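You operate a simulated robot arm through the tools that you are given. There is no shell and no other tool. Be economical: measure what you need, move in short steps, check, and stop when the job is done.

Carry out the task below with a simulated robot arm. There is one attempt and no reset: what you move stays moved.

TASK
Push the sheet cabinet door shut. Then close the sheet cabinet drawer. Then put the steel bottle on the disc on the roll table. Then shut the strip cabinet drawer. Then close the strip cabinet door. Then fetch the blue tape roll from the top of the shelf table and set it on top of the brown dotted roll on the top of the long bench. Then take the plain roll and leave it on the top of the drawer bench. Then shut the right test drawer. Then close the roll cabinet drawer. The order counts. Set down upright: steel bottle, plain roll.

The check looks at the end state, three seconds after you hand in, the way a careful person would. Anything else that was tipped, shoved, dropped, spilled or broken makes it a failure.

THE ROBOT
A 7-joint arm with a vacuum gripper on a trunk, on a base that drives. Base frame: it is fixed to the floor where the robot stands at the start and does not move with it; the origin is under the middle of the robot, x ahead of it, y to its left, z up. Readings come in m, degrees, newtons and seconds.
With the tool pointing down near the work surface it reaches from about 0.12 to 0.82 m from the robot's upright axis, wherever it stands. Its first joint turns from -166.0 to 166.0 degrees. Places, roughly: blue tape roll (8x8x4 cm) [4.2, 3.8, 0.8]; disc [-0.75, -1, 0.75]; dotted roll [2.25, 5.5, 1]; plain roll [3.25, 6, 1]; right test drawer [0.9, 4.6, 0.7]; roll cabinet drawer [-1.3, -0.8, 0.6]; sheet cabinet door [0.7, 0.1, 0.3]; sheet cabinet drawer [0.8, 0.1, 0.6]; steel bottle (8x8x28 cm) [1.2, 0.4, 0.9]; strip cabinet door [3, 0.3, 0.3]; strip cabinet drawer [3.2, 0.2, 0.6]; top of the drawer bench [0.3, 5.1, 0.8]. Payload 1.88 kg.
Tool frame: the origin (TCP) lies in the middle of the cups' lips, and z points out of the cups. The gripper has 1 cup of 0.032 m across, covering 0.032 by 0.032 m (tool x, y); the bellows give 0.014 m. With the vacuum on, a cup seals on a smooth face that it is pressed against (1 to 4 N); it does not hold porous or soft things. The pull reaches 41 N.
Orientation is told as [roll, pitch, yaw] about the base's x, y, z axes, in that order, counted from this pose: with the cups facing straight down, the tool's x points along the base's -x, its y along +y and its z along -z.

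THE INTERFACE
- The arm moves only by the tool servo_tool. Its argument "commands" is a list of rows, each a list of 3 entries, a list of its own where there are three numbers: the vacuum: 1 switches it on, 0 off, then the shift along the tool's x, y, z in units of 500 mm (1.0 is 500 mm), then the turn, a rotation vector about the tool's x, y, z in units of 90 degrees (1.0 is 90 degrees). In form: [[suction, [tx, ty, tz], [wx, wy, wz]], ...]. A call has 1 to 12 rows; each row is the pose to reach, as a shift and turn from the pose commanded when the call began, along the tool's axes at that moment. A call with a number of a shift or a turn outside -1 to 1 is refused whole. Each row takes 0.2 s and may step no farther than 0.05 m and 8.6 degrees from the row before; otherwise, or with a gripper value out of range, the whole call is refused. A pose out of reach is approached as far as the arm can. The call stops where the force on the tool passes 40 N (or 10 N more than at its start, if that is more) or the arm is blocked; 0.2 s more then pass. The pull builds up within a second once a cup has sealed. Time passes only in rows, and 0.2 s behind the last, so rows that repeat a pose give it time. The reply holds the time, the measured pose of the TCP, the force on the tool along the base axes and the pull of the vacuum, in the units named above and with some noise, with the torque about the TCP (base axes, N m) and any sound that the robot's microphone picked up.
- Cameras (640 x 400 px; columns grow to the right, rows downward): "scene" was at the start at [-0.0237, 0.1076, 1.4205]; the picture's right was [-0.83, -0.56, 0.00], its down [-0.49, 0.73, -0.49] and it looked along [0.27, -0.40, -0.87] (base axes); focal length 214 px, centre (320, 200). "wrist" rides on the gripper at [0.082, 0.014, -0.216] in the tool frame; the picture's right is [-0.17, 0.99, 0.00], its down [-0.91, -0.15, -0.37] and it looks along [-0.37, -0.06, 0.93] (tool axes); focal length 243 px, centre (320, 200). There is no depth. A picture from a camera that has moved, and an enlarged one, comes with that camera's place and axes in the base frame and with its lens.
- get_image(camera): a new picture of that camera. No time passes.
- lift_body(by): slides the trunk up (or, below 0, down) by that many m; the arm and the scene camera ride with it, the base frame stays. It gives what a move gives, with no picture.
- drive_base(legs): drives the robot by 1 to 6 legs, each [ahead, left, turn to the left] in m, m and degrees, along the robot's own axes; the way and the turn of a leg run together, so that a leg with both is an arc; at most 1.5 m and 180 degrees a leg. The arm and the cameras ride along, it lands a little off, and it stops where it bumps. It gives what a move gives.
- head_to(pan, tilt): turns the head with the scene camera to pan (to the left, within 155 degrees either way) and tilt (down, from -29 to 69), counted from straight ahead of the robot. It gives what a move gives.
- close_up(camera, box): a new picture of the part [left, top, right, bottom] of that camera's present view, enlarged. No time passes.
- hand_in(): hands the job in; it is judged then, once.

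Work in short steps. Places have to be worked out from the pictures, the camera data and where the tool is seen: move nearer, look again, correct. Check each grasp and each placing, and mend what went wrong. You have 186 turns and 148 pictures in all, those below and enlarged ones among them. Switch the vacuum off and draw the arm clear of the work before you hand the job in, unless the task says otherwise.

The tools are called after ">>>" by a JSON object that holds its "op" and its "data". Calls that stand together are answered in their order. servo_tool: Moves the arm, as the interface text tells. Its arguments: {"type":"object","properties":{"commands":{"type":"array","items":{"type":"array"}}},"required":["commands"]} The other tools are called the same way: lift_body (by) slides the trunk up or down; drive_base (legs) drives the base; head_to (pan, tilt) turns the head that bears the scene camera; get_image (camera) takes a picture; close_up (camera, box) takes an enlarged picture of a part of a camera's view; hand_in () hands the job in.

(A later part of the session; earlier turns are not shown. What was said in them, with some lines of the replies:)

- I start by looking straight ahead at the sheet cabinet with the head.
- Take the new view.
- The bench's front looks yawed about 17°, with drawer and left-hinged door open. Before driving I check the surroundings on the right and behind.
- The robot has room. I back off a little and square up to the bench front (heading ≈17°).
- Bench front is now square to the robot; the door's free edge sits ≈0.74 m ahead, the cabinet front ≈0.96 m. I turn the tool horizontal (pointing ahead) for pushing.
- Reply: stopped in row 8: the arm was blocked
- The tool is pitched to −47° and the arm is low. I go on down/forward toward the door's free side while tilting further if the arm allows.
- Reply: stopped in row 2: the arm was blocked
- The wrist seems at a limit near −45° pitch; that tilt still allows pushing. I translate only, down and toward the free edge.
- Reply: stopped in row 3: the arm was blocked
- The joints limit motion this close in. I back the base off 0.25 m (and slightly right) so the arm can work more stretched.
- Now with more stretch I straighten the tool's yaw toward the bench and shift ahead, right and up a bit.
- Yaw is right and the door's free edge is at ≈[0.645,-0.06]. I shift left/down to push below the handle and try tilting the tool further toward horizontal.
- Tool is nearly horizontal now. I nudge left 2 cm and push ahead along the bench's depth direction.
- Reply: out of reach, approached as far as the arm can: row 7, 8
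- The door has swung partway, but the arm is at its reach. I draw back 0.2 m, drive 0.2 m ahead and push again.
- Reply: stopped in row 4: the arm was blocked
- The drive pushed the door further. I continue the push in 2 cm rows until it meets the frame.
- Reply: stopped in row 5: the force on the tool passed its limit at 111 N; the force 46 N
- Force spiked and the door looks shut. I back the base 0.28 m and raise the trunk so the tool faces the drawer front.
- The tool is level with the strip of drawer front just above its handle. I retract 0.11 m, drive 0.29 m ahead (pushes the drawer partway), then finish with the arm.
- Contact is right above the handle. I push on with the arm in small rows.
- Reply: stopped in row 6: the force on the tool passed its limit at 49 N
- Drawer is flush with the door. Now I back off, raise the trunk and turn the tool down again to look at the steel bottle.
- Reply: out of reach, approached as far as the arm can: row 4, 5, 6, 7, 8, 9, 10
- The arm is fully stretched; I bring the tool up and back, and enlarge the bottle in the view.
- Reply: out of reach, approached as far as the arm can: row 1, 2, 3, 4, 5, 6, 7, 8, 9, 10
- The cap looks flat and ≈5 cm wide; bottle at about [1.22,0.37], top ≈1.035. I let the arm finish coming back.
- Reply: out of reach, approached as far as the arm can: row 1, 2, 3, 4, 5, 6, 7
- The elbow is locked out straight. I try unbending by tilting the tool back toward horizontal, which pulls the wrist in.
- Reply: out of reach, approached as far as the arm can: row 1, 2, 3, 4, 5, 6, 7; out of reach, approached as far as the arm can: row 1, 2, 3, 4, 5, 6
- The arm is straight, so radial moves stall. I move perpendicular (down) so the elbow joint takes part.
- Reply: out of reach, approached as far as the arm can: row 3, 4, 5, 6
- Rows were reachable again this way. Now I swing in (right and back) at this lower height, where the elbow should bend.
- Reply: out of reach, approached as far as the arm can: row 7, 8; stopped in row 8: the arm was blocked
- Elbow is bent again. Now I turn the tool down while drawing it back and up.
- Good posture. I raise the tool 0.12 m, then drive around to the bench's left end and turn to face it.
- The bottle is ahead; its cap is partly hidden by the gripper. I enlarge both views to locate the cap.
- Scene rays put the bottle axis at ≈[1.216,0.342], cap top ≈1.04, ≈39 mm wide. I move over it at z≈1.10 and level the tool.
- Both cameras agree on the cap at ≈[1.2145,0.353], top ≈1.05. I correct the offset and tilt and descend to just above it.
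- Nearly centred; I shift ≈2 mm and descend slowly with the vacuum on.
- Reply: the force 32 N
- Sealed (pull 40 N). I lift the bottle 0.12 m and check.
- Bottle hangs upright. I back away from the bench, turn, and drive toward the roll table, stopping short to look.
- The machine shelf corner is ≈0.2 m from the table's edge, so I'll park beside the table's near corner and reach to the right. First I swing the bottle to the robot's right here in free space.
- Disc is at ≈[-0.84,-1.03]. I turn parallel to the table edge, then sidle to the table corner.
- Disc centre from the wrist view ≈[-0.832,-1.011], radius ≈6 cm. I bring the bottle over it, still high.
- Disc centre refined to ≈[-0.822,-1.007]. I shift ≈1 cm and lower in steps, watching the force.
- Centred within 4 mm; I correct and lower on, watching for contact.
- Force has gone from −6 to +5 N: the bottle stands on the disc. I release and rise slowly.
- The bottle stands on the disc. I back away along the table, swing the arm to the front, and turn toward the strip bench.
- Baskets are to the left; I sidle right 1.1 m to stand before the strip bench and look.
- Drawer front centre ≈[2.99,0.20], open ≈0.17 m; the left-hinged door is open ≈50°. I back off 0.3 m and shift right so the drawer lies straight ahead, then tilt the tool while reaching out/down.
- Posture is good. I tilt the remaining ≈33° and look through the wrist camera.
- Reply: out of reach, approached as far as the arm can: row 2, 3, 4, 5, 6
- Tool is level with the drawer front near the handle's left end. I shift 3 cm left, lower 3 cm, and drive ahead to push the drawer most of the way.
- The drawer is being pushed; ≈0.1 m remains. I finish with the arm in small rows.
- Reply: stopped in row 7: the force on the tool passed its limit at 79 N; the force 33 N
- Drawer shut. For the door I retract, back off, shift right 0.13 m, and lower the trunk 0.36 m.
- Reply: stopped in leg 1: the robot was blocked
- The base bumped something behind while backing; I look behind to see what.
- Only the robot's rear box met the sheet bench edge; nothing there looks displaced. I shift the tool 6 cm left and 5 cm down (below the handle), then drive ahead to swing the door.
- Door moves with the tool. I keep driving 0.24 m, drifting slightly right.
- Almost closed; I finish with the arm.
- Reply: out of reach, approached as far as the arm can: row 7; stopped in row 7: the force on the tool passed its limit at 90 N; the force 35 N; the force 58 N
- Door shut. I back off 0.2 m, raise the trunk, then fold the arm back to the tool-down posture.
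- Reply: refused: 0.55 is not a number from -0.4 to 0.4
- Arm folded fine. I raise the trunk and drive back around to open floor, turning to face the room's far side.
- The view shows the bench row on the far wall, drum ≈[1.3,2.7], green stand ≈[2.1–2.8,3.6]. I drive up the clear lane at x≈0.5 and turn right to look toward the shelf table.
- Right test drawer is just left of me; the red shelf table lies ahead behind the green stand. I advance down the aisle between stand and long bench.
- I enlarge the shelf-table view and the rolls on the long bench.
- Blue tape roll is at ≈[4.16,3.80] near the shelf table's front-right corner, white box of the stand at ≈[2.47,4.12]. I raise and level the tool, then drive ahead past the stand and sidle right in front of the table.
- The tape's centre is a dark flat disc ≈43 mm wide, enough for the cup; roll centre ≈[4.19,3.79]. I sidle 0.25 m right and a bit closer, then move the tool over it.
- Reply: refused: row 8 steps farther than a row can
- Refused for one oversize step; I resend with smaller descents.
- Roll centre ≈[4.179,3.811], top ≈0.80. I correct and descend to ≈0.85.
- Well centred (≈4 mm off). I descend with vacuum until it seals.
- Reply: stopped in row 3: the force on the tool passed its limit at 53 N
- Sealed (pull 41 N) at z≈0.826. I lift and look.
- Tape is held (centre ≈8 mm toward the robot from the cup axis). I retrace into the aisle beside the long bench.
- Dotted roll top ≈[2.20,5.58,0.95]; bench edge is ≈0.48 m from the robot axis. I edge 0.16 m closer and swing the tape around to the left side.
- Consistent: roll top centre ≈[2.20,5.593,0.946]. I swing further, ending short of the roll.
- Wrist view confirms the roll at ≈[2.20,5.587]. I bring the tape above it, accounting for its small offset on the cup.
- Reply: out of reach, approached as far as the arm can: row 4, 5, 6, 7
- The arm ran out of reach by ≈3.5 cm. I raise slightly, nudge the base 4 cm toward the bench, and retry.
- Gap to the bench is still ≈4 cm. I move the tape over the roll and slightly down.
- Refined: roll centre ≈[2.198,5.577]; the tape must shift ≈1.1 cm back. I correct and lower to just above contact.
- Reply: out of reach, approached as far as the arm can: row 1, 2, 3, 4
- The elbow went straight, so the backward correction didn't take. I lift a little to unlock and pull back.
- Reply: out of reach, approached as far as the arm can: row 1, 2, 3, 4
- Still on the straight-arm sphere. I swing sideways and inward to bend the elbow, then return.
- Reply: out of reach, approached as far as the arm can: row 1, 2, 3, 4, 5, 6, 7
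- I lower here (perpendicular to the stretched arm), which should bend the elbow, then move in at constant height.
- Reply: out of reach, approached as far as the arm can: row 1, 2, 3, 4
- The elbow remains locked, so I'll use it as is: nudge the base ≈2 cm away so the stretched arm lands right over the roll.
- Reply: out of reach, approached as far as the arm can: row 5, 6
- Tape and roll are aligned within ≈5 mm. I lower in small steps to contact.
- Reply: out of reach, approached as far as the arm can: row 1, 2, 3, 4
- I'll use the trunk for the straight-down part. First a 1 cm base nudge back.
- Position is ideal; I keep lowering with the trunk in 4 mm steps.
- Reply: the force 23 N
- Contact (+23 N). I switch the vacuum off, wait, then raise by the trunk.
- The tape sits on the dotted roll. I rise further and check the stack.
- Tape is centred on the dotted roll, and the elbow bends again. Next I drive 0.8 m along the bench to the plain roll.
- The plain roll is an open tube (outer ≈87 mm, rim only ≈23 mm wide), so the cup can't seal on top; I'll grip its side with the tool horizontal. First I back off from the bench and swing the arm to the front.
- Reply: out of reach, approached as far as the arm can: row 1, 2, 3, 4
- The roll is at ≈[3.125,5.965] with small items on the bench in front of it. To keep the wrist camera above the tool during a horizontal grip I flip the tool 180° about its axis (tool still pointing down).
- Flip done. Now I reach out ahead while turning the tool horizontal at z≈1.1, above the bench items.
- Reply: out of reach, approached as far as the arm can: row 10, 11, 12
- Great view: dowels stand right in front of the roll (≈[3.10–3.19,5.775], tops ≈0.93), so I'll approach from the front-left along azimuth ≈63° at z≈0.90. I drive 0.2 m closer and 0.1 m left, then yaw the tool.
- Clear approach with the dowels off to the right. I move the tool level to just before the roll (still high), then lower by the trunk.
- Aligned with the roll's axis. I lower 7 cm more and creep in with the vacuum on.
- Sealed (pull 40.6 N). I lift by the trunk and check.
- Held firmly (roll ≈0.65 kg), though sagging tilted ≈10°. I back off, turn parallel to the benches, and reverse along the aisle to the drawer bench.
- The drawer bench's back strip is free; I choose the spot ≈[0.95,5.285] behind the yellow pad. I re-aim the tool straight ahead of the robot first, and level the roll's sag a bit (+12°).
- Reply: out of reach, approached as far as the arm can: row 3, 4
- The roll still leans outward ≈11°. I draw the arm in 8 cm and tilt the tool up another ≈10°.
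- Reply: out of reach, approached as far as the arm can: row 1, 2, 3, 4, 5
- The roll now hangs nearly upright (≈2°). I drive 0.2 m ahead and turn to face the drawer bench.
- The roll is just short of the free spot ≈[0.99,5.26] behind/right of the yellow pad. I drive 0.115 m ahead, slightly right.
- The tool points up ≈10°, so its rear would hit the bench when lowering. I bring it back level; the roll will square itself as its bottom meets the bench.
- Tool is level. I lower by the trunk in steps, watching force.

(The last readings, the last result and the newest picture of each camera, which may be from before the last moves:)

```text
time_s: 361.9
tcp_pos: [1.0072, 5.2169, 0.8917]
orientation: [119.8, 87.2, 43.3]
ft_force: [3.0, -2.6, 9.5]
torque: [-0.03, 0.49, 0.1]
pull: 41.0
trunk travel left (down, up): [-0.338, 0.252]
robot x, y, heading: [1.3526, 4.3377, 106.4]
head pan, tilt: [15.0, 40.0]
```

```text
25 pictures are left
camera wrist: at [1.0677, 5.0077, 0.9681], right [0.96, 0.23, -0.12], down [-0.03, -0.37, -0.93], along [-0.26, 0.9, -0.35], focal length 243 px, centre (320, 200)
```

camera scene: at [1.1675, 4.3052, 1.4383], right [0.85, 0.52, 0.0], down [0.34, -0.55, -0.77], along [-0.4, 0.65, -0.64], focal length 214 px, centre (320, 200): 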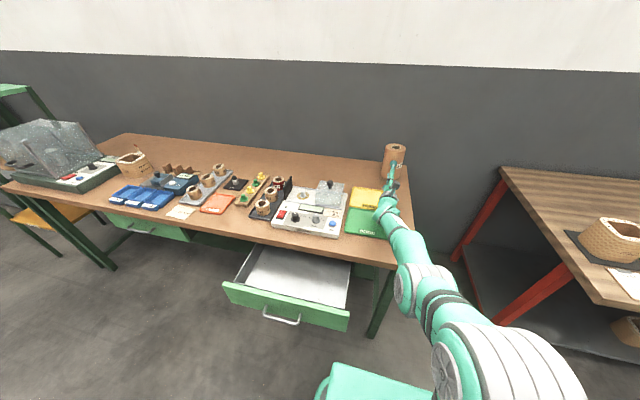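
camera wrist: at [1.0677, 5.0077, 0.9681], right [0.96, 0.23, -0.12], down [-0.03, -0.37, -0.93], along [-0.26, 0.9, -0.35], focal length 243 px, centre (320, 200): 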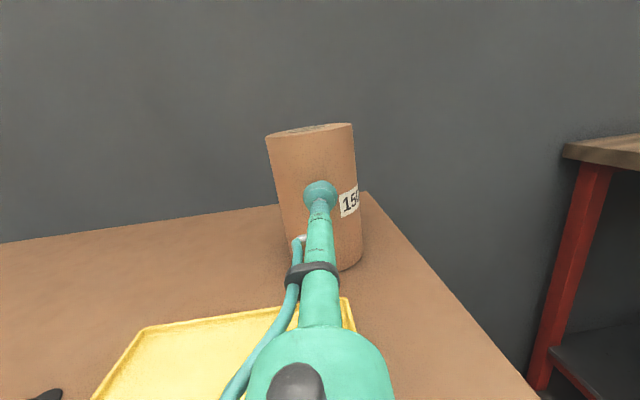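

The roll's top now shows as expected for upright, with the bench carrying it. I release the vacuum and hold.

>>> {"op": "servo_tool", "data": {"commands": [[0, [0, 0, 0], [0, 0, 0]], [0, [0, 0, 0], [0, 0, 0]], [0, [0, 0, 0], [0, 0, 0]], [0, [0, 0, 0], [0, 0, 0]], [0, [0, 0, 0], [0, 0, 0]]]}}

>>> {"op": "get_image", "data": {"camera": "wrist"}}

```text
time_s: 363.1
tcp_pos: [1.0049, 5.2173, 0.889]
orientation: [116.1, 87.3, 39.7]
ft_force: [0.9, -0.3, -0.5]
torque: [0.03, 0.0, 0.02]
pull: 0.1
trunk travel left (down, up): [-0.338, 0.252]
robot x, y, heading: [1.3531, 4.3327, 106.5]
head pan, tilt: [15.0, 40.0]
```

```text
24 pictures are left
camera wrist: at [1.0668, 5.0082, 0.9663], right [0.96, 0.23, -0.12], down [-0.03, -0.37, -0.93], along [-0.26, 0.9, -0.35], focal length 243 px, centre (320, 200)
```

wrist: 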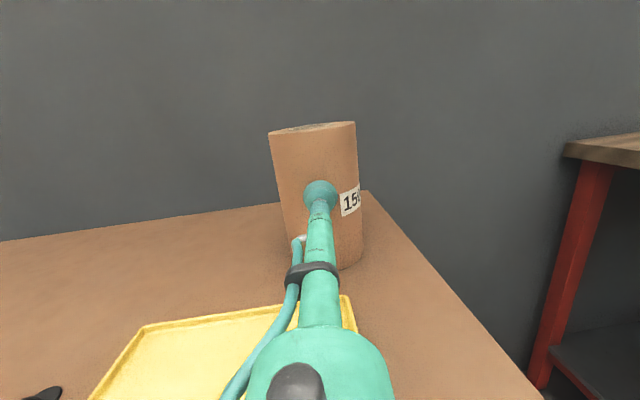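

Free of load. I withdraw by backing the base straight and check the roll.

>>> {"op": "drive_base", "data": {"legs": [[-0.35, 0, 0]]}}

>>> {"op": "get_image", "data": {"camera": "scene"}}

```text
time_s: 365.3
tcp_pos: [1.1021, 4.8783, 0.8878]
orientation: [115.9, 87.3, 39.8]
ft_force: [0.5, -0.3, 0.3]
torque: [0.0, 0.0, 0.01]
pull: 0.0
trunk travel left (down, up): [-0.338, 0.252]
robot x, y, heading: [1.4541, 4.0037, 106.5]
head pan, tilt: [15.0, 40.0]
```

```text
23 pictures are left
camera scene: at [1.2683, 3.9669, 1.3863], right [0.85, 0.53, 0.0], down [0.34, -0.55, -0.77], along [-0.4, 0.65, -0.64], focal length 214 px, centre (320, 200)
```

scene: 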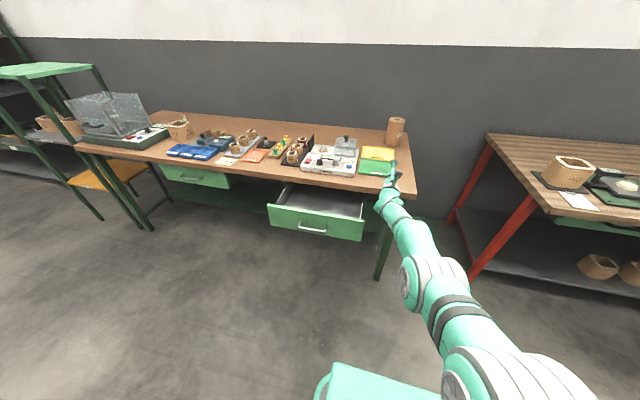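

The plain roll stands upright on the drawer bench. For the right test drawer (front centre ≈[0.87,4.555], z≈0.58–0.72) I back off, shift left, and lower the trunk to push beside the handle.

>>> {"op": "drive_base", "data": {"legs": [[-0.4, 0.0, 0], [0, 0.22, 0]]}}

>>> {"op": "lift_body", "data": {"by": -0.22}}

>>> {"op": "get_image", "data": {"camera": "wrist"}}

```text
time_s: 369.1
tcp_pos: [0.9983, 4.4463, 0.8892]
orientation: [116.1, 87.3, 39.9]
ft_force: [-0.6, -0.1, 0.3]
torque: [0.0, -0.01, 0.06]
pull: 0.2
trunk travel left (down, up): [-0.338, 0.252]
robot x, y, heading: [1.3465, 3.5673, 106.5]
head pan, tilt: [15.0, 40.0]
```

```text
time_s: 371.4
tcp_pos: [0.9977, 4.4468, 0.6682]
orientation: [116.3, 87.2, 39.8]
ft_force: [-0.2, -0.6, -0.5]
torque: [-0.04, -0.01, 0.01]
pull: 0.1
trunk travel left (down, up): [-0.118, 0.472]
robot x, y, heading: [1.3449, 3.5647, 106.6]
head pan, tilt: [15.0, 40.0]
```

```text
22 pictures are left
camera wrist: at [1.059, 4.2374, 0.7464], right [0.96, 0.24, -0.12], down [-0.03, -0.37, -0.93], along [-0.27, 0.9, -0.35], focal length 243 px, centre (320, 200)
```

wrist: 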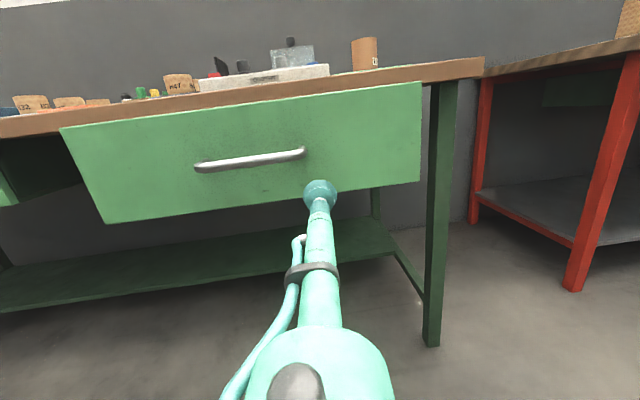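

Contact would be just right of the handle. I shift 3 cm right and drive ahead to push the drawer.

>>> {"op": "servo_tool", "data": {"commands": [[0, [0, 0.04, 0], [0, 0, 0]], [0, [0, 0.07, 0], [0, 0, 0]], [0, [0, 0.07, 0], [0, 0, 0]]]}}

>>> {"op": "drive_base", "data": {"legs": [[0.2, 0, 0]]}}

>>> {"op": "get_image", "data": {"camera": "wrist"}}

```text
time_s: 372.2
tcp_pos: [1.0307, 4.4551, 0.6695]
orientation: [115.8, 87.3, 39.5]
ft_force: [-0.4, -0.2, -0.3]
torque: [0.0, -0.03, 0.0]
pull: 0.0
trunk travel left (down, up): [-0.118, 0.472]
robot x, y, heading: [1.347, 3.5663, 106.7]
head pan, tilt: [15.0, 40.0]
```

```text
time_s: 373.8
tcp_pos: [0.9718, 4.6464, 0.669]
orientation: [115.8, 87.3, 39.6]
ft_force: [0.0, -0.3, 0.2]
torque: [-0.03, 0.01, 0.0]
pull: 0.1
trunk travel left (down, up): [-0.118, 0.472]
robot x, y, heading: [1.2954, 3.7595, 106.8]
head pan, tilt: [15.0, 40.0]
```

```text
21 pictures are left
camera wrist: at [1.034, 4.4378, 0.7468], right [0.96, 0.24, -0.12], down [-0.03, -0.37, -0.93], along [-0.27, 0.9, -0.35], focal length 243 px, centre (320, 200)
```

wrist: 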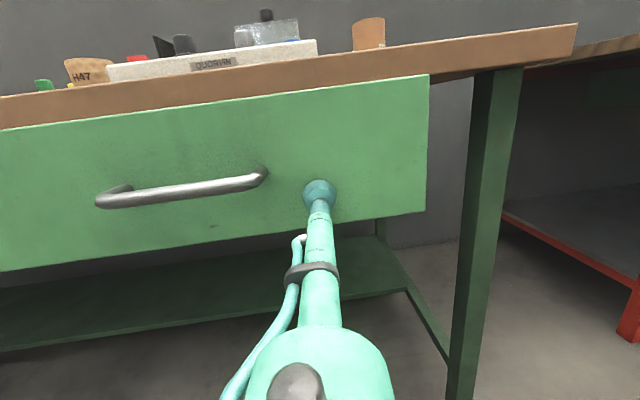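

>>> {"op": "servo_tool", "data": {"commands": [[0, [-0.001, -0.003, 0.04], [0, 0, 0]], [0, [-0.002, -0.006, 0.08], [0, 0, 0]], [0, [-0.003, -0.009, 0.12], [0, 0, 0]], [0, [-0.004, -0.012, 0.16], [0, 0, 0]], [0, [-0.005, -0.015, 0.2], [0, 0, 0]]]}}

>>> {"op": "get_image", "data": {"camera": "wrist"}}

```text
time_s: 375.0
tcp_pos: [0.9425, 4.7425, 0.6667]
orientation: [115.0, 87.4, 38.8]
ft_force: [-0.1, 0.0, 0.3]
torque: [-0.05, -0.01, 0.01]
pull: 0.1
trunk travel left (down, up): [-0.118, 0.472]
robot x, y, heading: [1.2913, 3.7559, 106.6]
head pan, tilt: [15.0, 40.0]
```

```text
20 pictures are left
camera wrist: at [1.0043, 4.534, 0.745], right [0.96, 0.24, -0.12], down [-0.03, -0.37, -0.93], along [-0.27, 0.9, -0.35], focal length 243 px, centre (320, 200)
```

wrist: 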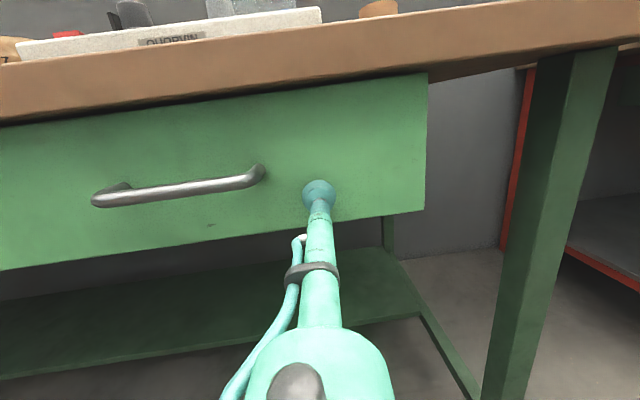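

The drawer follows; the arm is near full reach. I retract 0.12 m, drive 0.14 m closer, and push on.

>>> {"op": "servo_tool", "data": {"commands": [[0, [0.002, 0.006, -0.08], [0, 0, 0]], [0, [0.004, 0.012, -0.16], [0, 0, 0]], [0, [0.006, 0.018, -0.24], [0, 0, 0]]]}}

>>> {"op": "drive_base", "data": {"legs": [[0.13, 0, 0]]}}

>>> {"op": "servo_tool", "data": {"commands": [[0, [-0.001, -0.003, 0.04], [0, 0, 0]], [0, [-0.002, -0.006, 0.08], [0, 0, 0]], [0, [-0.003, -0.009, 0.12], [0, 0, 0]], [0, [-0.004, -0.012, 0.16], [0, 0, 0]], [0, [-0.005, -0.015, 0.2], [0, 0, 0]]]}}

>>> {"op": "get_image", "data": {"camera": "wrist"}}

```text
time_s: 375.8
tcp_pos: [0.9787, 4.6235, 0.6757]
orientation: [123.2, 87.2, 47.0]
ft_force: [1.1, 0.4, 0.6]
torque: [-0.29, -0.04, -0.02]
pull: 0.0
trunk travel left (down, up): [-0.118, 0.472]
robot x, y, heading: [1.2898, 3.7601, 107.0]
head pan, tilt: [15.0, 40.0]
```

```text
time_s: 377.1
tcp_pos: [0.9399, 4.7471, 0.6695]
orientation: [115.3, 87.3, 39.2]
ft_force: [0.9, -3.0, -1.3]
torque: [0.02, 0.03, 0.01]
pull: 0.2
trunk travel left (down, up): [-0.118, 0.472]
robot x, y, heading: [1.2501, 3.8836, 106.7]
head pan, tilt: [15.0, 40.0]
```

```text
time_s: 377.4
tcp_pos: [0.9384, 4.7578, 0.6692]
orientation: [116.9, 87.4, 40.8]
ft_force: [13.8, -37.8, 6.3]
torque: [-0.27, 0.01, 0.13]
pull: 0.1
trunk travel left (down, up): [-0.118, 0.472]
robot x, y, heading: [1.2561, 3.8816, 106.9]
head pan, tilt: [15.0, 40.0]
stopped in row 1: the force on the tool passed its limit at 86 N (the readings are from after the stop); the commanded pose is now the measured one
```

```text
19 pictures are left
camera wrist: at [1.0002, 4.5478, 0.747], right [0.96, 0.24, -0.12], down [-0.03, -0.37, -0.93], along [-0.27, 0.9, -0.35], focal length 243 px, centre (320, 200)
```

wrist: 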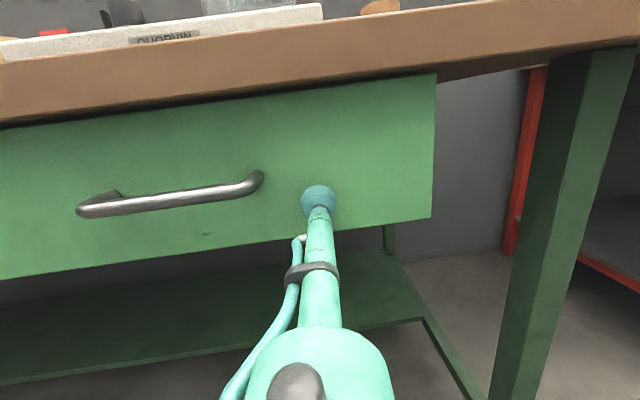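

Hard stop reached (86 N): the drawer is shut. I back off and verify with the scene camera.

>>> {"op": "drive_base", "data": {"legs": [[-0.5, 0, 0]]}}

>>> {"op": "get_image", "data": {"camera": "scene"}}

```text
time_s: 380.4
tcp_pos: [1.0801, 4.2771, 0.6664]
orientation: [113.6, 87.3, 37.8]
ft_force: [-0.1, 0.4, 0.9]
torque: [0.02, 0.02, 0.0]
pull: 0.0
trunk travel left (down, up): [-0.118, 0.472]
robot x, y, heading: [1.3989, 3.4006, 107.3]
head pan, tilt: [15.0, 40.0]
```

```text
18 pictures are left
camera scene: at [1.2144, 3.3659, 1.1663], right [0.85, 0.53, 0.0], down [0.34, -0.54, -0.77], along [-0.41, 0.65, -0.64], focal length 214 px, centre (320, 200)
```

scene: 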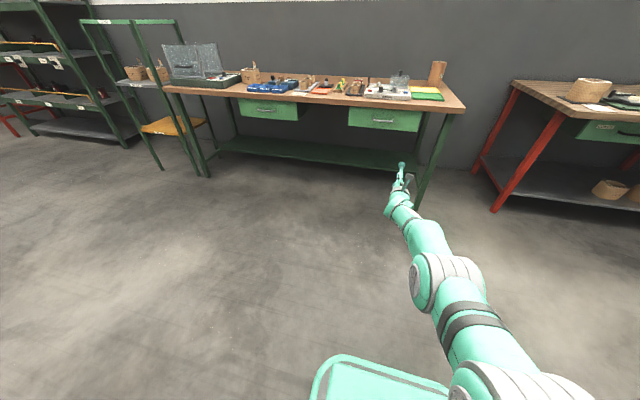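

Both drawers flush and roll upright. Last is the roll cabinet drawer on the far (west) side of the roll table. I raise the trunk and fold the arm for travelling.

>>> {"op": "lift_body", "data": {"by": 0.35}}

>>> {"op": "servo_tool", "data": {"commands": [[0, [0, 0, -0.09], [0, -0.02, 0]], [0, [0, 0, -0.18], [0, -0.05, 0]], [0, [0.02, 0, -0.26], [0, -0.1, 0]], [0, [0.04, 0, -0.34], [0, -0.17, 0]], [0, [0.06, 0, -0.42], [0, -0.24, 0]], [0, [0.08, 0, -0.5], [0, -0.31, 0]], [0, [0.1, 0, -0.58], [0, -0.38, 0]], [0, [0.13, 0, -0.66], [0, -0.45, 0]], [0, [0.16, 0, -0.74], [0, -0.53, 0]], [0, [0.19, 0, -0.82], [0, -0.61, 0]], [0, [0.22, 0, -0.9], [0, -0.69, 0]], [0, [0.25, 0, -0.97], [0, -0.77, 0]]]}}

>>> {"op": "drive_base", "data": {"legs": [[0.1, 0, 0], [0, 0.95, 0], [0, 0, 145]]}}

```text
time_s: 383.8
tcp_pos: [1.0808, 4.2753, 1.0159]
orientation: [113.6, 87.2, 37.7]
ft_force: [-0.2, -0.4, -0.8]
torque: [0.02, 0.01, 0.05]
pull: 0.0
trunk travel left (down, up): [-0.468, 0.122]
robot x, y, heading: [1.3976, 3.3968, 107.3]
head pan, tilt: [15.0, 40.0]
```

```text
time_s: 386.4
tcp_pos: [1.1555, 3.8309, 1.0522]
orientation: [5.7, 33.0, -74.3]
ft_force: [-0.7, -0.2, -0.8]
torque: [-0.04, -0.04, -0.02]
pull: 0.0
out of reach, approached as far as the arm can: row 10, 11, 12
trunk travel left (down, up): [-0.468, 0.122]
robot x, y, heading: [1.4, 3.4024, 107.4]
head pan, tilt: [15.0, 40.0]
```

```text
time_s: 398.1
tcp_pos: [0.4323, 2.7328, 1.0532]
orientation: [5.6, 33.3, 71.8]
ft_force: [0.4, 0.3, 0.0]
torque: [0.03, 0.0, 0.03]
pull: 0.0
trunk travel left (down, up): [-0.468, 0.122]
robot x, y, heading: [0.4699, 3.2213, -106.7]
head pan, tilt: [15.0, 40.0]
```

Driving down the lane and toward the roll table's west side, stopping to look.

>>> {"op": "drive_base", "data": {"legs": [[1.1, 0.21, 0], [1.1, 0.21, 0], [0, 0, -48.7], [1.3, 0, 0]]}}

>>> {"op": "head_to", "data": {"pan": 15, "tilt": 35}}

>>> {"op": "get_image", "data": {"camera": "scene"}}

```text
time_s: 417.5
tcp_pos: [-1.3021, 0.1013, 1.0536]
orientation: [5.7, 33.2, 25.1]
ft_force: [-0.1, -0.4, 0.2]
torque: [-0.03, 0.01, 0.0]
pull: 0.1
trunk travel left (down, up): [-0.468, 0.122]
robot x, y, heading: [-0.9177, 0.4072, -153.6]
head pan, tilt: [15.0, 40.0]
```

```text
time_s: 418.2
tcp_pos: [-1.301, 0.1024, 1.0541]
orientation: [5.6, 33.2, 25.0]
ft_force: [-0.2, 0.4, 1.4]
torque: [0.03, -0.02, 0.04]
pull: 0.1
trunk travel left (down, up): [-0.468, 0.122]
robot x, y, heading: [-0.9176, 0.41, -153.7]
head pan, tilt: [15.0, 35.0]
```

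```text
17 pictures are left
camera scene: at [-0.8577, 0.2314, 1.5239], right [-0.66, 0.75, 0.0], down [0.43, 0.38, -0.82], along [-0.61, -0.54, -0.57], focal length 214 px, centre (320, 200)
```

scene: 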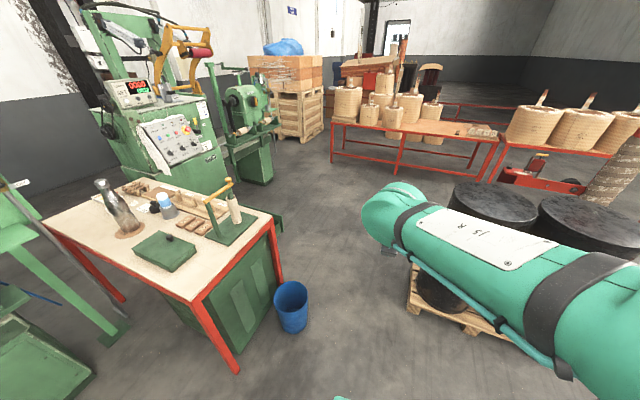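

Bottle stands fine on its disc. The gap between blue bin and pallet is ≈0.69 m; I pass through its middle at heading −128.5°, then turn to face the cabinet's drawer side.

>>> {"op": "drive_base", "data": {"legs": [[0.27, -0.165, 0], [0, 0, 25.2]]}}

>>> {"op": "drive_base", "data": {"legs": [[1.45, 0, 0]]}}

```text
time_s: 421.6
tcp_pos: [-1.4358, -0.0053, 1.0542]
orientation: [5.6, 33.2, 51.0]
ft_force: [-0.5, 0.7, -0.7]
torque: [-0.03, -0.04, 0.0]
pull: 0.2
trunk travel left (down, up): [-0.468, 0.122]
robot x, y, heading: [-1.2295, 0.4397, -127.6]
head pan, tilt: [15.0, 35.0]
```

```text
time_s: 428.7
tcp_pos: [-2.3173, -1.117, 1.053]
orientation: [5.6, 33.2, 50.3]
ft_force: [0.0, 0.4, -0.8]
torque: [0.0, 0.04, 0.0]
pull: 0.1
trunk travel left (down, up): [-0.468, 0.122]
robot x, y, heading: [-2.0994, -0.6793, -128.8]
head pan, tilt: [15.0, 35.0]
```

Passed without a bump. I move a little further on and turn to face the cabinet (heading ≈18°), then look.

>>> {"op": "drive_base", "data": {"legs": [[0.35, 0.1, 0], [0, 0, 147]]}}

>>> {"op": "head_to", "data": {"pan": 0, "tilt": 40}}

>>> {"op": "get_image", "data": {"camera": "scene"}}

```text
time_s: 437.0
tcp_pos: [-1.8155, -0.7547, 1.0538]
orientation: [5.5, 33.2, -163.0]
ft_force: [0.6, -0.7, 0.3]
torque: [0.01, -0.02, 0.01]
pull: 0.1
trunk travel left (down, up): [-0.468, 0.122]
robot x, y, heading: [-2.2409, -1.007, 18.6]
head pan, tilt: [15.0, 35.0]
```

```text
time_s: 437.8
tcp_pos: [-1.8141, -0.7542, 1.0543]
orientation: [5.7, 33.2, -163.0]
ft_force: [0.2, -1.1, -0.7]
torque: [-0.03, 0.03, 0.03]
pull: 0.0
trunk travel left (down, up): [-0.468, 0.122]
robot x, y, heading: [-2.2384, -1.0053, 18.3]
head pan, tilt: [0.0, 40.0]
```

```text
16 pictures are left
camera scene: at [-2.2672, -0.8456, 1.5164], right [0.32, -0.95, 0.0], down [-0.61, -0.2, -0.77], along [0.73, 0.24, -0.64], focal length 214 px, centre (320, 200)
```

scene: 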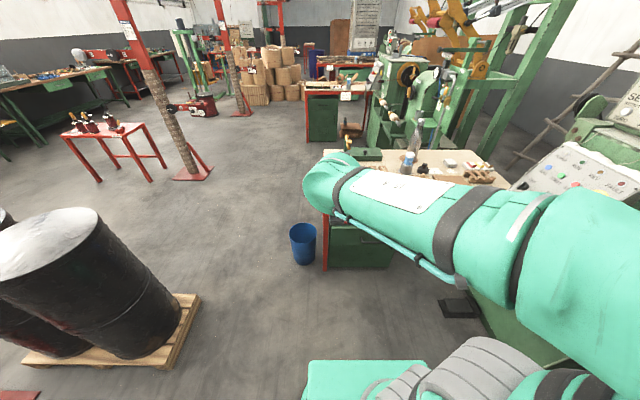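

>>> {"op": "get_image", "data": {"camera": "wrist"}}

```text
15 pictures are left
camera wrist: at [-1.8652, -0.7615, 1.2795], right [0.1, -0.99, -0.01], down [-0.97, -0.1, -0.2], along [0.2, 0.03, -0.98], focal length 243 px, centre (320, 200)
```

wrist: 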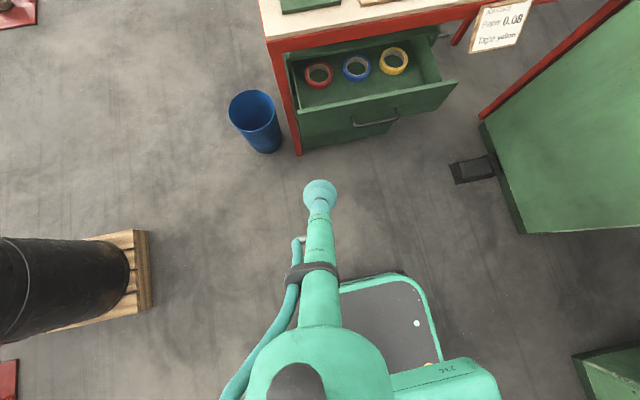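

Drawer front centre ≈[-1.45,-0.87], open ≈0.15 m. I back off 0.25 m, shift right slightly, and bring the tool horizontal.

>>> {"op": "drive_base", "data": {"legs": [[-0.25, -0.08, 0]]}}

>>> {"op": "servo_tool", "data": {"commands": [[0, [0.022, 0.007, 0.086], [0, 0.047, 0]], [0, [0.044, 0.015, 0.172], [0, 0.094, 0]], [0, [0.067, 0.022, 0.258], [0, 0.141, 0]], [0, [0.089, 0.029, 0.344], [0, 0.188, 0]], [0, [0.111, 0.036, 0.43], [0, 0.235, 0]], [0, [0.133, 0.044, 0.516], [0, 0.282, 0]], [0, [0.155, 0.051, 0.602], [0, 0.329, 0]], [0, [0.177, 0.058, 0.688], [0, 0.376, 0]], [0, [0.2, 0.065, 0.774], [0, 0.423, 0]], [0, [0.222, 0.073, 0.86], [0, 0.47, 0]], [0, [0.244, 0.08, 0.946], [0, 0.52, 0]]]}}

>>> {"op": "get_image", "data": {"camera": "wrist"}}

```text
time_s: 439.7
tcp_pos: [-2.0256, -0.907, 1.0536]
orientation: [5.6, 33.2, -163.1]
ft_force: [-0.6, -0.7, 0.2]
torque: [0.0, 0.01, 0.02]
pull: 0.0
trunk travel left (down, up): [-0.468, 0.122]
robot x, y, heading: [-2.4487, -1.1618, 18.3]
head pan, tilt: [0.0, 40.0]
```

```text
time_s: 442.1
tcp_pos: [-1.6685, -0.8694, 0.7714]
orientation: [27.5, 76.1, -140.9]
ft_force: [-0.4, -0.2, -0.6]
torque: [0.0, 0.01, -0.01]
pull: 0.0
out of reach, approached as far as the arm can: row 10, 11
trunk travel left (down, up): [-0.468, 0.122]
robot x, y, heading: [-2.4507, -1.1612, 18.4]
head pan, tilt: [0.0, 40.0]
```

```text
14 pictures are left
camera wrist: at [-1.857, -0.9092, 0.8978], right [0.18, -0.98, -0.05], down [-0.56, -0.06, -0.83], along [0.81, 0.18, -0.56], focal length 243 px, centre (320, 200)
```

wrist: 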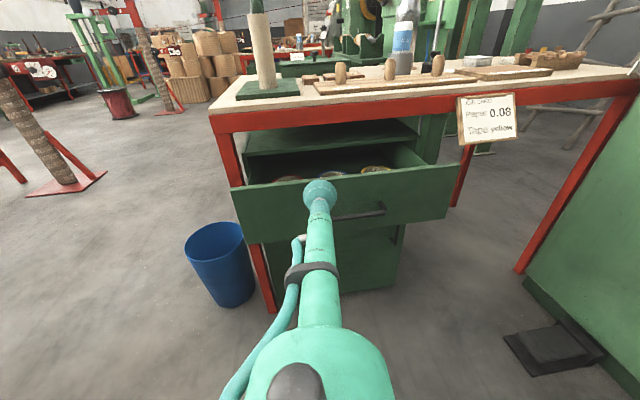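

Tool is nearly horizontal, 0.2 m short of the drawer front. I shift 3 cm left off the handle, lower to z≈0.615, and drive ahead.

>>> {"op": "servo_tool", "data": {"commands": [[0, [0, -0.04, 0], [0, 0, 0]], [0, [0, -0.07, 0], [0, 0, 0]], [0, [0, -0.07, 0], [0, 0, 0]]]}}

>>> {"op": "lift_body", "data": {"by": -0.155}}

>>> {"op": "drive_base", "data": {"legs": [[0.22, 0, 0]]}}

>>> {"op": "get_image", "data": {"camera": "wrist"}}

```text
time_s: 442.9
tcp_pos: [-1.6749, -0.8346, 0.7662]
orientation: [27.4, 76.1, -141.0]
ft_force: [-0.6, 1.0, 0.3]
torque: [0.0, -0.03, -0.01]
pull: 0.0
trunk travel left (down, up): [-0.468, 0.122]
robot x, y, heading: [-2.4504, -1.1609, 18.3]
head pan, tilt: [0.0, 40.0]
```

```text
time_s: 444.7
tcp_pos: [-1.6757, -0.8353, 0.6123]
orientation: [27.4, 76.1, -141.0]
ft_force: [-0.4, 0.1, -0.9]
torque: [0.03, 0.0, 0.0]
pull: 0.1
trunk travel left (down, up): [-0.313, 0.277]
robot x, y, heading: [-2.4512, -1.162, 18.2]
head pan, tilt: [0.0, 40.0]
```

```text
time_s: 446.4
tcp_pos: [-1.4614, -0.7635, 0.6117]
orientation: [27.4, 76.1, -141.0]
ft_force: [0.8, -0.4, 0.5]
torque: [-0.01, 0.01, -0.02]
pull: 0.1
trunk travel left (down, up): [-0.313, 0.277]
robot x, y, heading: [-2.2383, -1.0899, 18.4]
head pan, tilt: [0.0, 40.0]
```

```text
13 pictures are left
camera wrist: at [-1.6502, -0.8045, 0.7389], right [0.18, -0.98, -0.05], down [-0.56, -0.06, -0.82], along [0.81, 0.18, -0.56], focal length 243 px, centre (320, 200)
```

wrist: 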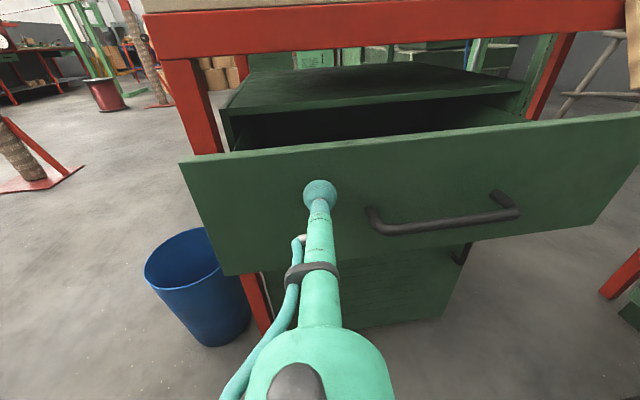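

Contact is left of the handle. I push with the arm until it stops.

>>> {"op": "servo_tool", "data": {"commands": [[0, [0.009, -0.004, 0.039], [0, 0, 0]], [0, [0.017, -0.008, 0.078], [0, 0, 0]], [0, [0.026, -0.012, 0.117], [0, 0, 0]], [0, [0.035, -0.016, 0.156], [0, 0, 0]], [0, [0.044, -0.02, 0.195], [0, 0, 0]], [0, [0.052, -0.023, 0.233], [0, 0, 0]], [0, [0.061, -0.027, 0.272], [0, 0, 0]], [0, [0.07, -0.031, 0.311], [0, 0, 0]]]}}

>>> {"op": "get_image", "data": {"camera": "wrist"}}

```text
time_s: 448.2
tcp_pos: [-1.308, -0.7138, 0.6105]
orientation: [27.4, 76.1, -141.1]
ft_force: [-1.2, -0.2, -1.0]
torque: [0.02, -0.01, 0.02]
pull: 0.0
trunk travel left (down, up): [-0.313, 0.277]
robot x, y, heading: [-2.237, -1.0928, 18.4]
head pan, tilt: [0.0, 40.0]
```

```text
12 pictures are left
camera wrist: at [-1.4966, -0.7547, 0.7379], right [0.18, -0.98, -0.05], down [-0.56, -0.06, -0.82], along [0.81, 0.18, -0.56], focal length 243 px, centre (320, 200)
```

wrist: 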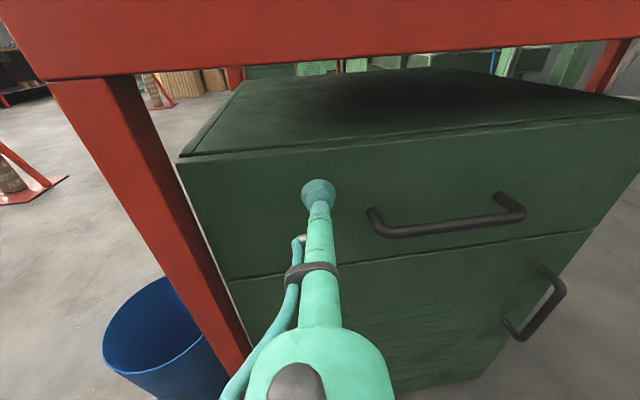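

Almost flush; a few more centimetres to the stop.

>>> {"op": "servo_tool", "data": {"commands": [[0, [0.006, -0.003, 0.027], [0, 0, 0]], [0, [0.012, -0.005, 0.054], [0, 0, 0]], [0, [0.018, -0.008, 0.08], [0, 0, 0]], [0, [0.024, -0.011, 0.107], [0, 0, 0]]]}}

>>> {"op": "get_image", "data": {"camera": "wrist"}}

```text
time_s: 448.7
tcp_pos: [-1.2958, -0.7109, 0.6057]
orientation: [27.4, 75.8, -141.2]
ft_force: [-24.8, -9.2, 9.0]
torque: [0.21, -0.29, 0.14]
pull: 0.2
trunk travel left (down, up): [-0.313, 0.277]
robot x, y, heading: [-2.2354, -1.0906, 18.5]
head pan, tilt: [0.0, 40.0]
stopped in row 2: the force on the tool passed its limit at 60 N (the readings are from after the stop); the commanded pose is now the measured one
```

```text
11 pictures are left
camera wrist: at [-1.4834, -0.7515, 0.735], right [0.18, -0.98, -0.05], down [-0.57, -0.06, -0.82], along [0.81, 0.17, -0.57], focal length 243 px, centre (320, 200)
```

wrist: 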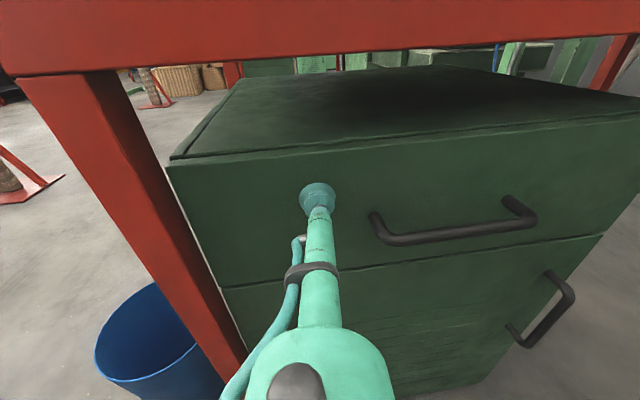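

Drawer hit its stop, flush with the door below. I back clear and take a last look at the roll table and sheet cabinet.

>>> {"op": "drive_base", "data": {"legs": [[-0.35, 0, 0]]}}

>>> {"op": "get_image", "data": {"camera": "scene"}}

>>> {"op": "head_to", "data": {"pan": 10, "tilt": 15}}

>>> {"op": "close_up", "data": {"camera": "scene", "box": [220, 100, 460, 250]}}

```text
time_s: 450.9
tcp_pos: [-1.6216, -0.8218, 0.6041]
orientation: [27.0, 75.7, -141.5]
ft_force: [-0.5, -0.3, -0.8]
torque: [0.04, 0.0, 0.0]
pull: 0.0
trunk travel left (down, up): [-0.313, 0.277]
robot x, y, heading: [-2.5688, -1.1953, 18.3]
head pan, tilt: [0.0, 40.0]
```

```text
10 pictures are left
camera scene: at [-2.5944, -1.0371, 1.3613], right [0.31, -0.95, 0.0], down [-0.61, -0.2, -0.77], along [0.73, 0.24, -0.64], focal length 214 px, centre (320, 200)
```

scene: 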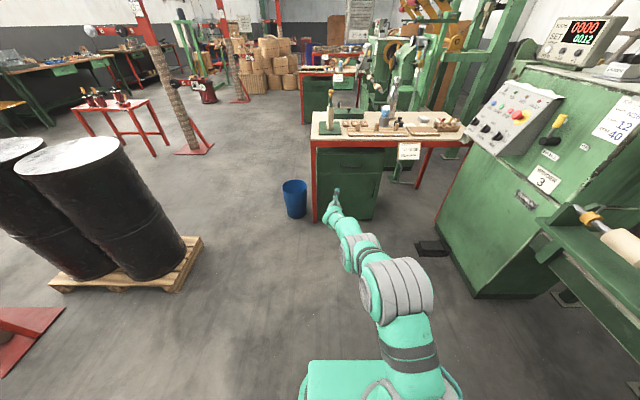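

```text
time_s: 451.8
tcp_pos: [-1.6226, -0.8208, 0.6049]
orientation: [27.0, 75.7, -141.4]
ft_force: [-0.5, -0.4, 0.0]
torque: [-0.03, 0.01, 0.0]
pull: 0.2
trunk travel left (down, up): [-0.313, 0.277]
robot x, y, heading: [-2.5655, -1.1962, 17.8]
head pan, tilt: [10.0, 15.0]
```

```text
2.67 times, centred on (340, 175) of scene
camera zoom: at [-2.5929, -1.0196, 1.4008], right [0.47, -0.88, 0.0], down [-0.23, -0.12, -0.97], along [0.85, 0.46, -0.26], focal length 572 px, centre (267, 267)
```

zoom: 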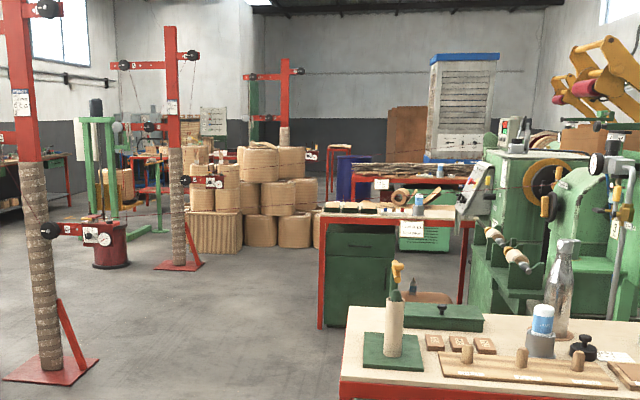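

Everything looks in place: sheet cabinet shut, bottle upright on its disc, roll drawer shut, arm clear and vacuum off. I hand in.

>>> {"op": "hand_in", "data": {}}

```text
The job is handed in.
```

I did all nine steps in the order you gave and handed the job in. The result of the check is not back yet.

- **Doors and drawers:** I pushed each one until it hit its stop. In the pictures they sit flush: the sheet cabinet, the strip cabinet, the right test drawer and the roll cabinet drawer.
- **Steel bottle:** It stands upright on the disc on the roll table.
- **Blue tape roll:** It sits centred on the brown dotted roll.
- **Plain roll:** It stands upright on the drawer bench. Its open top was too narrow for the cup, so I gripped it by the side.

While backing away from the strip cabinet, the robot's rear box bumped the back edge of the sheet bench. Nothing on that bench looked moved in the pictures I took afterwards.

The vacuum is off and the arm is clear of the work.
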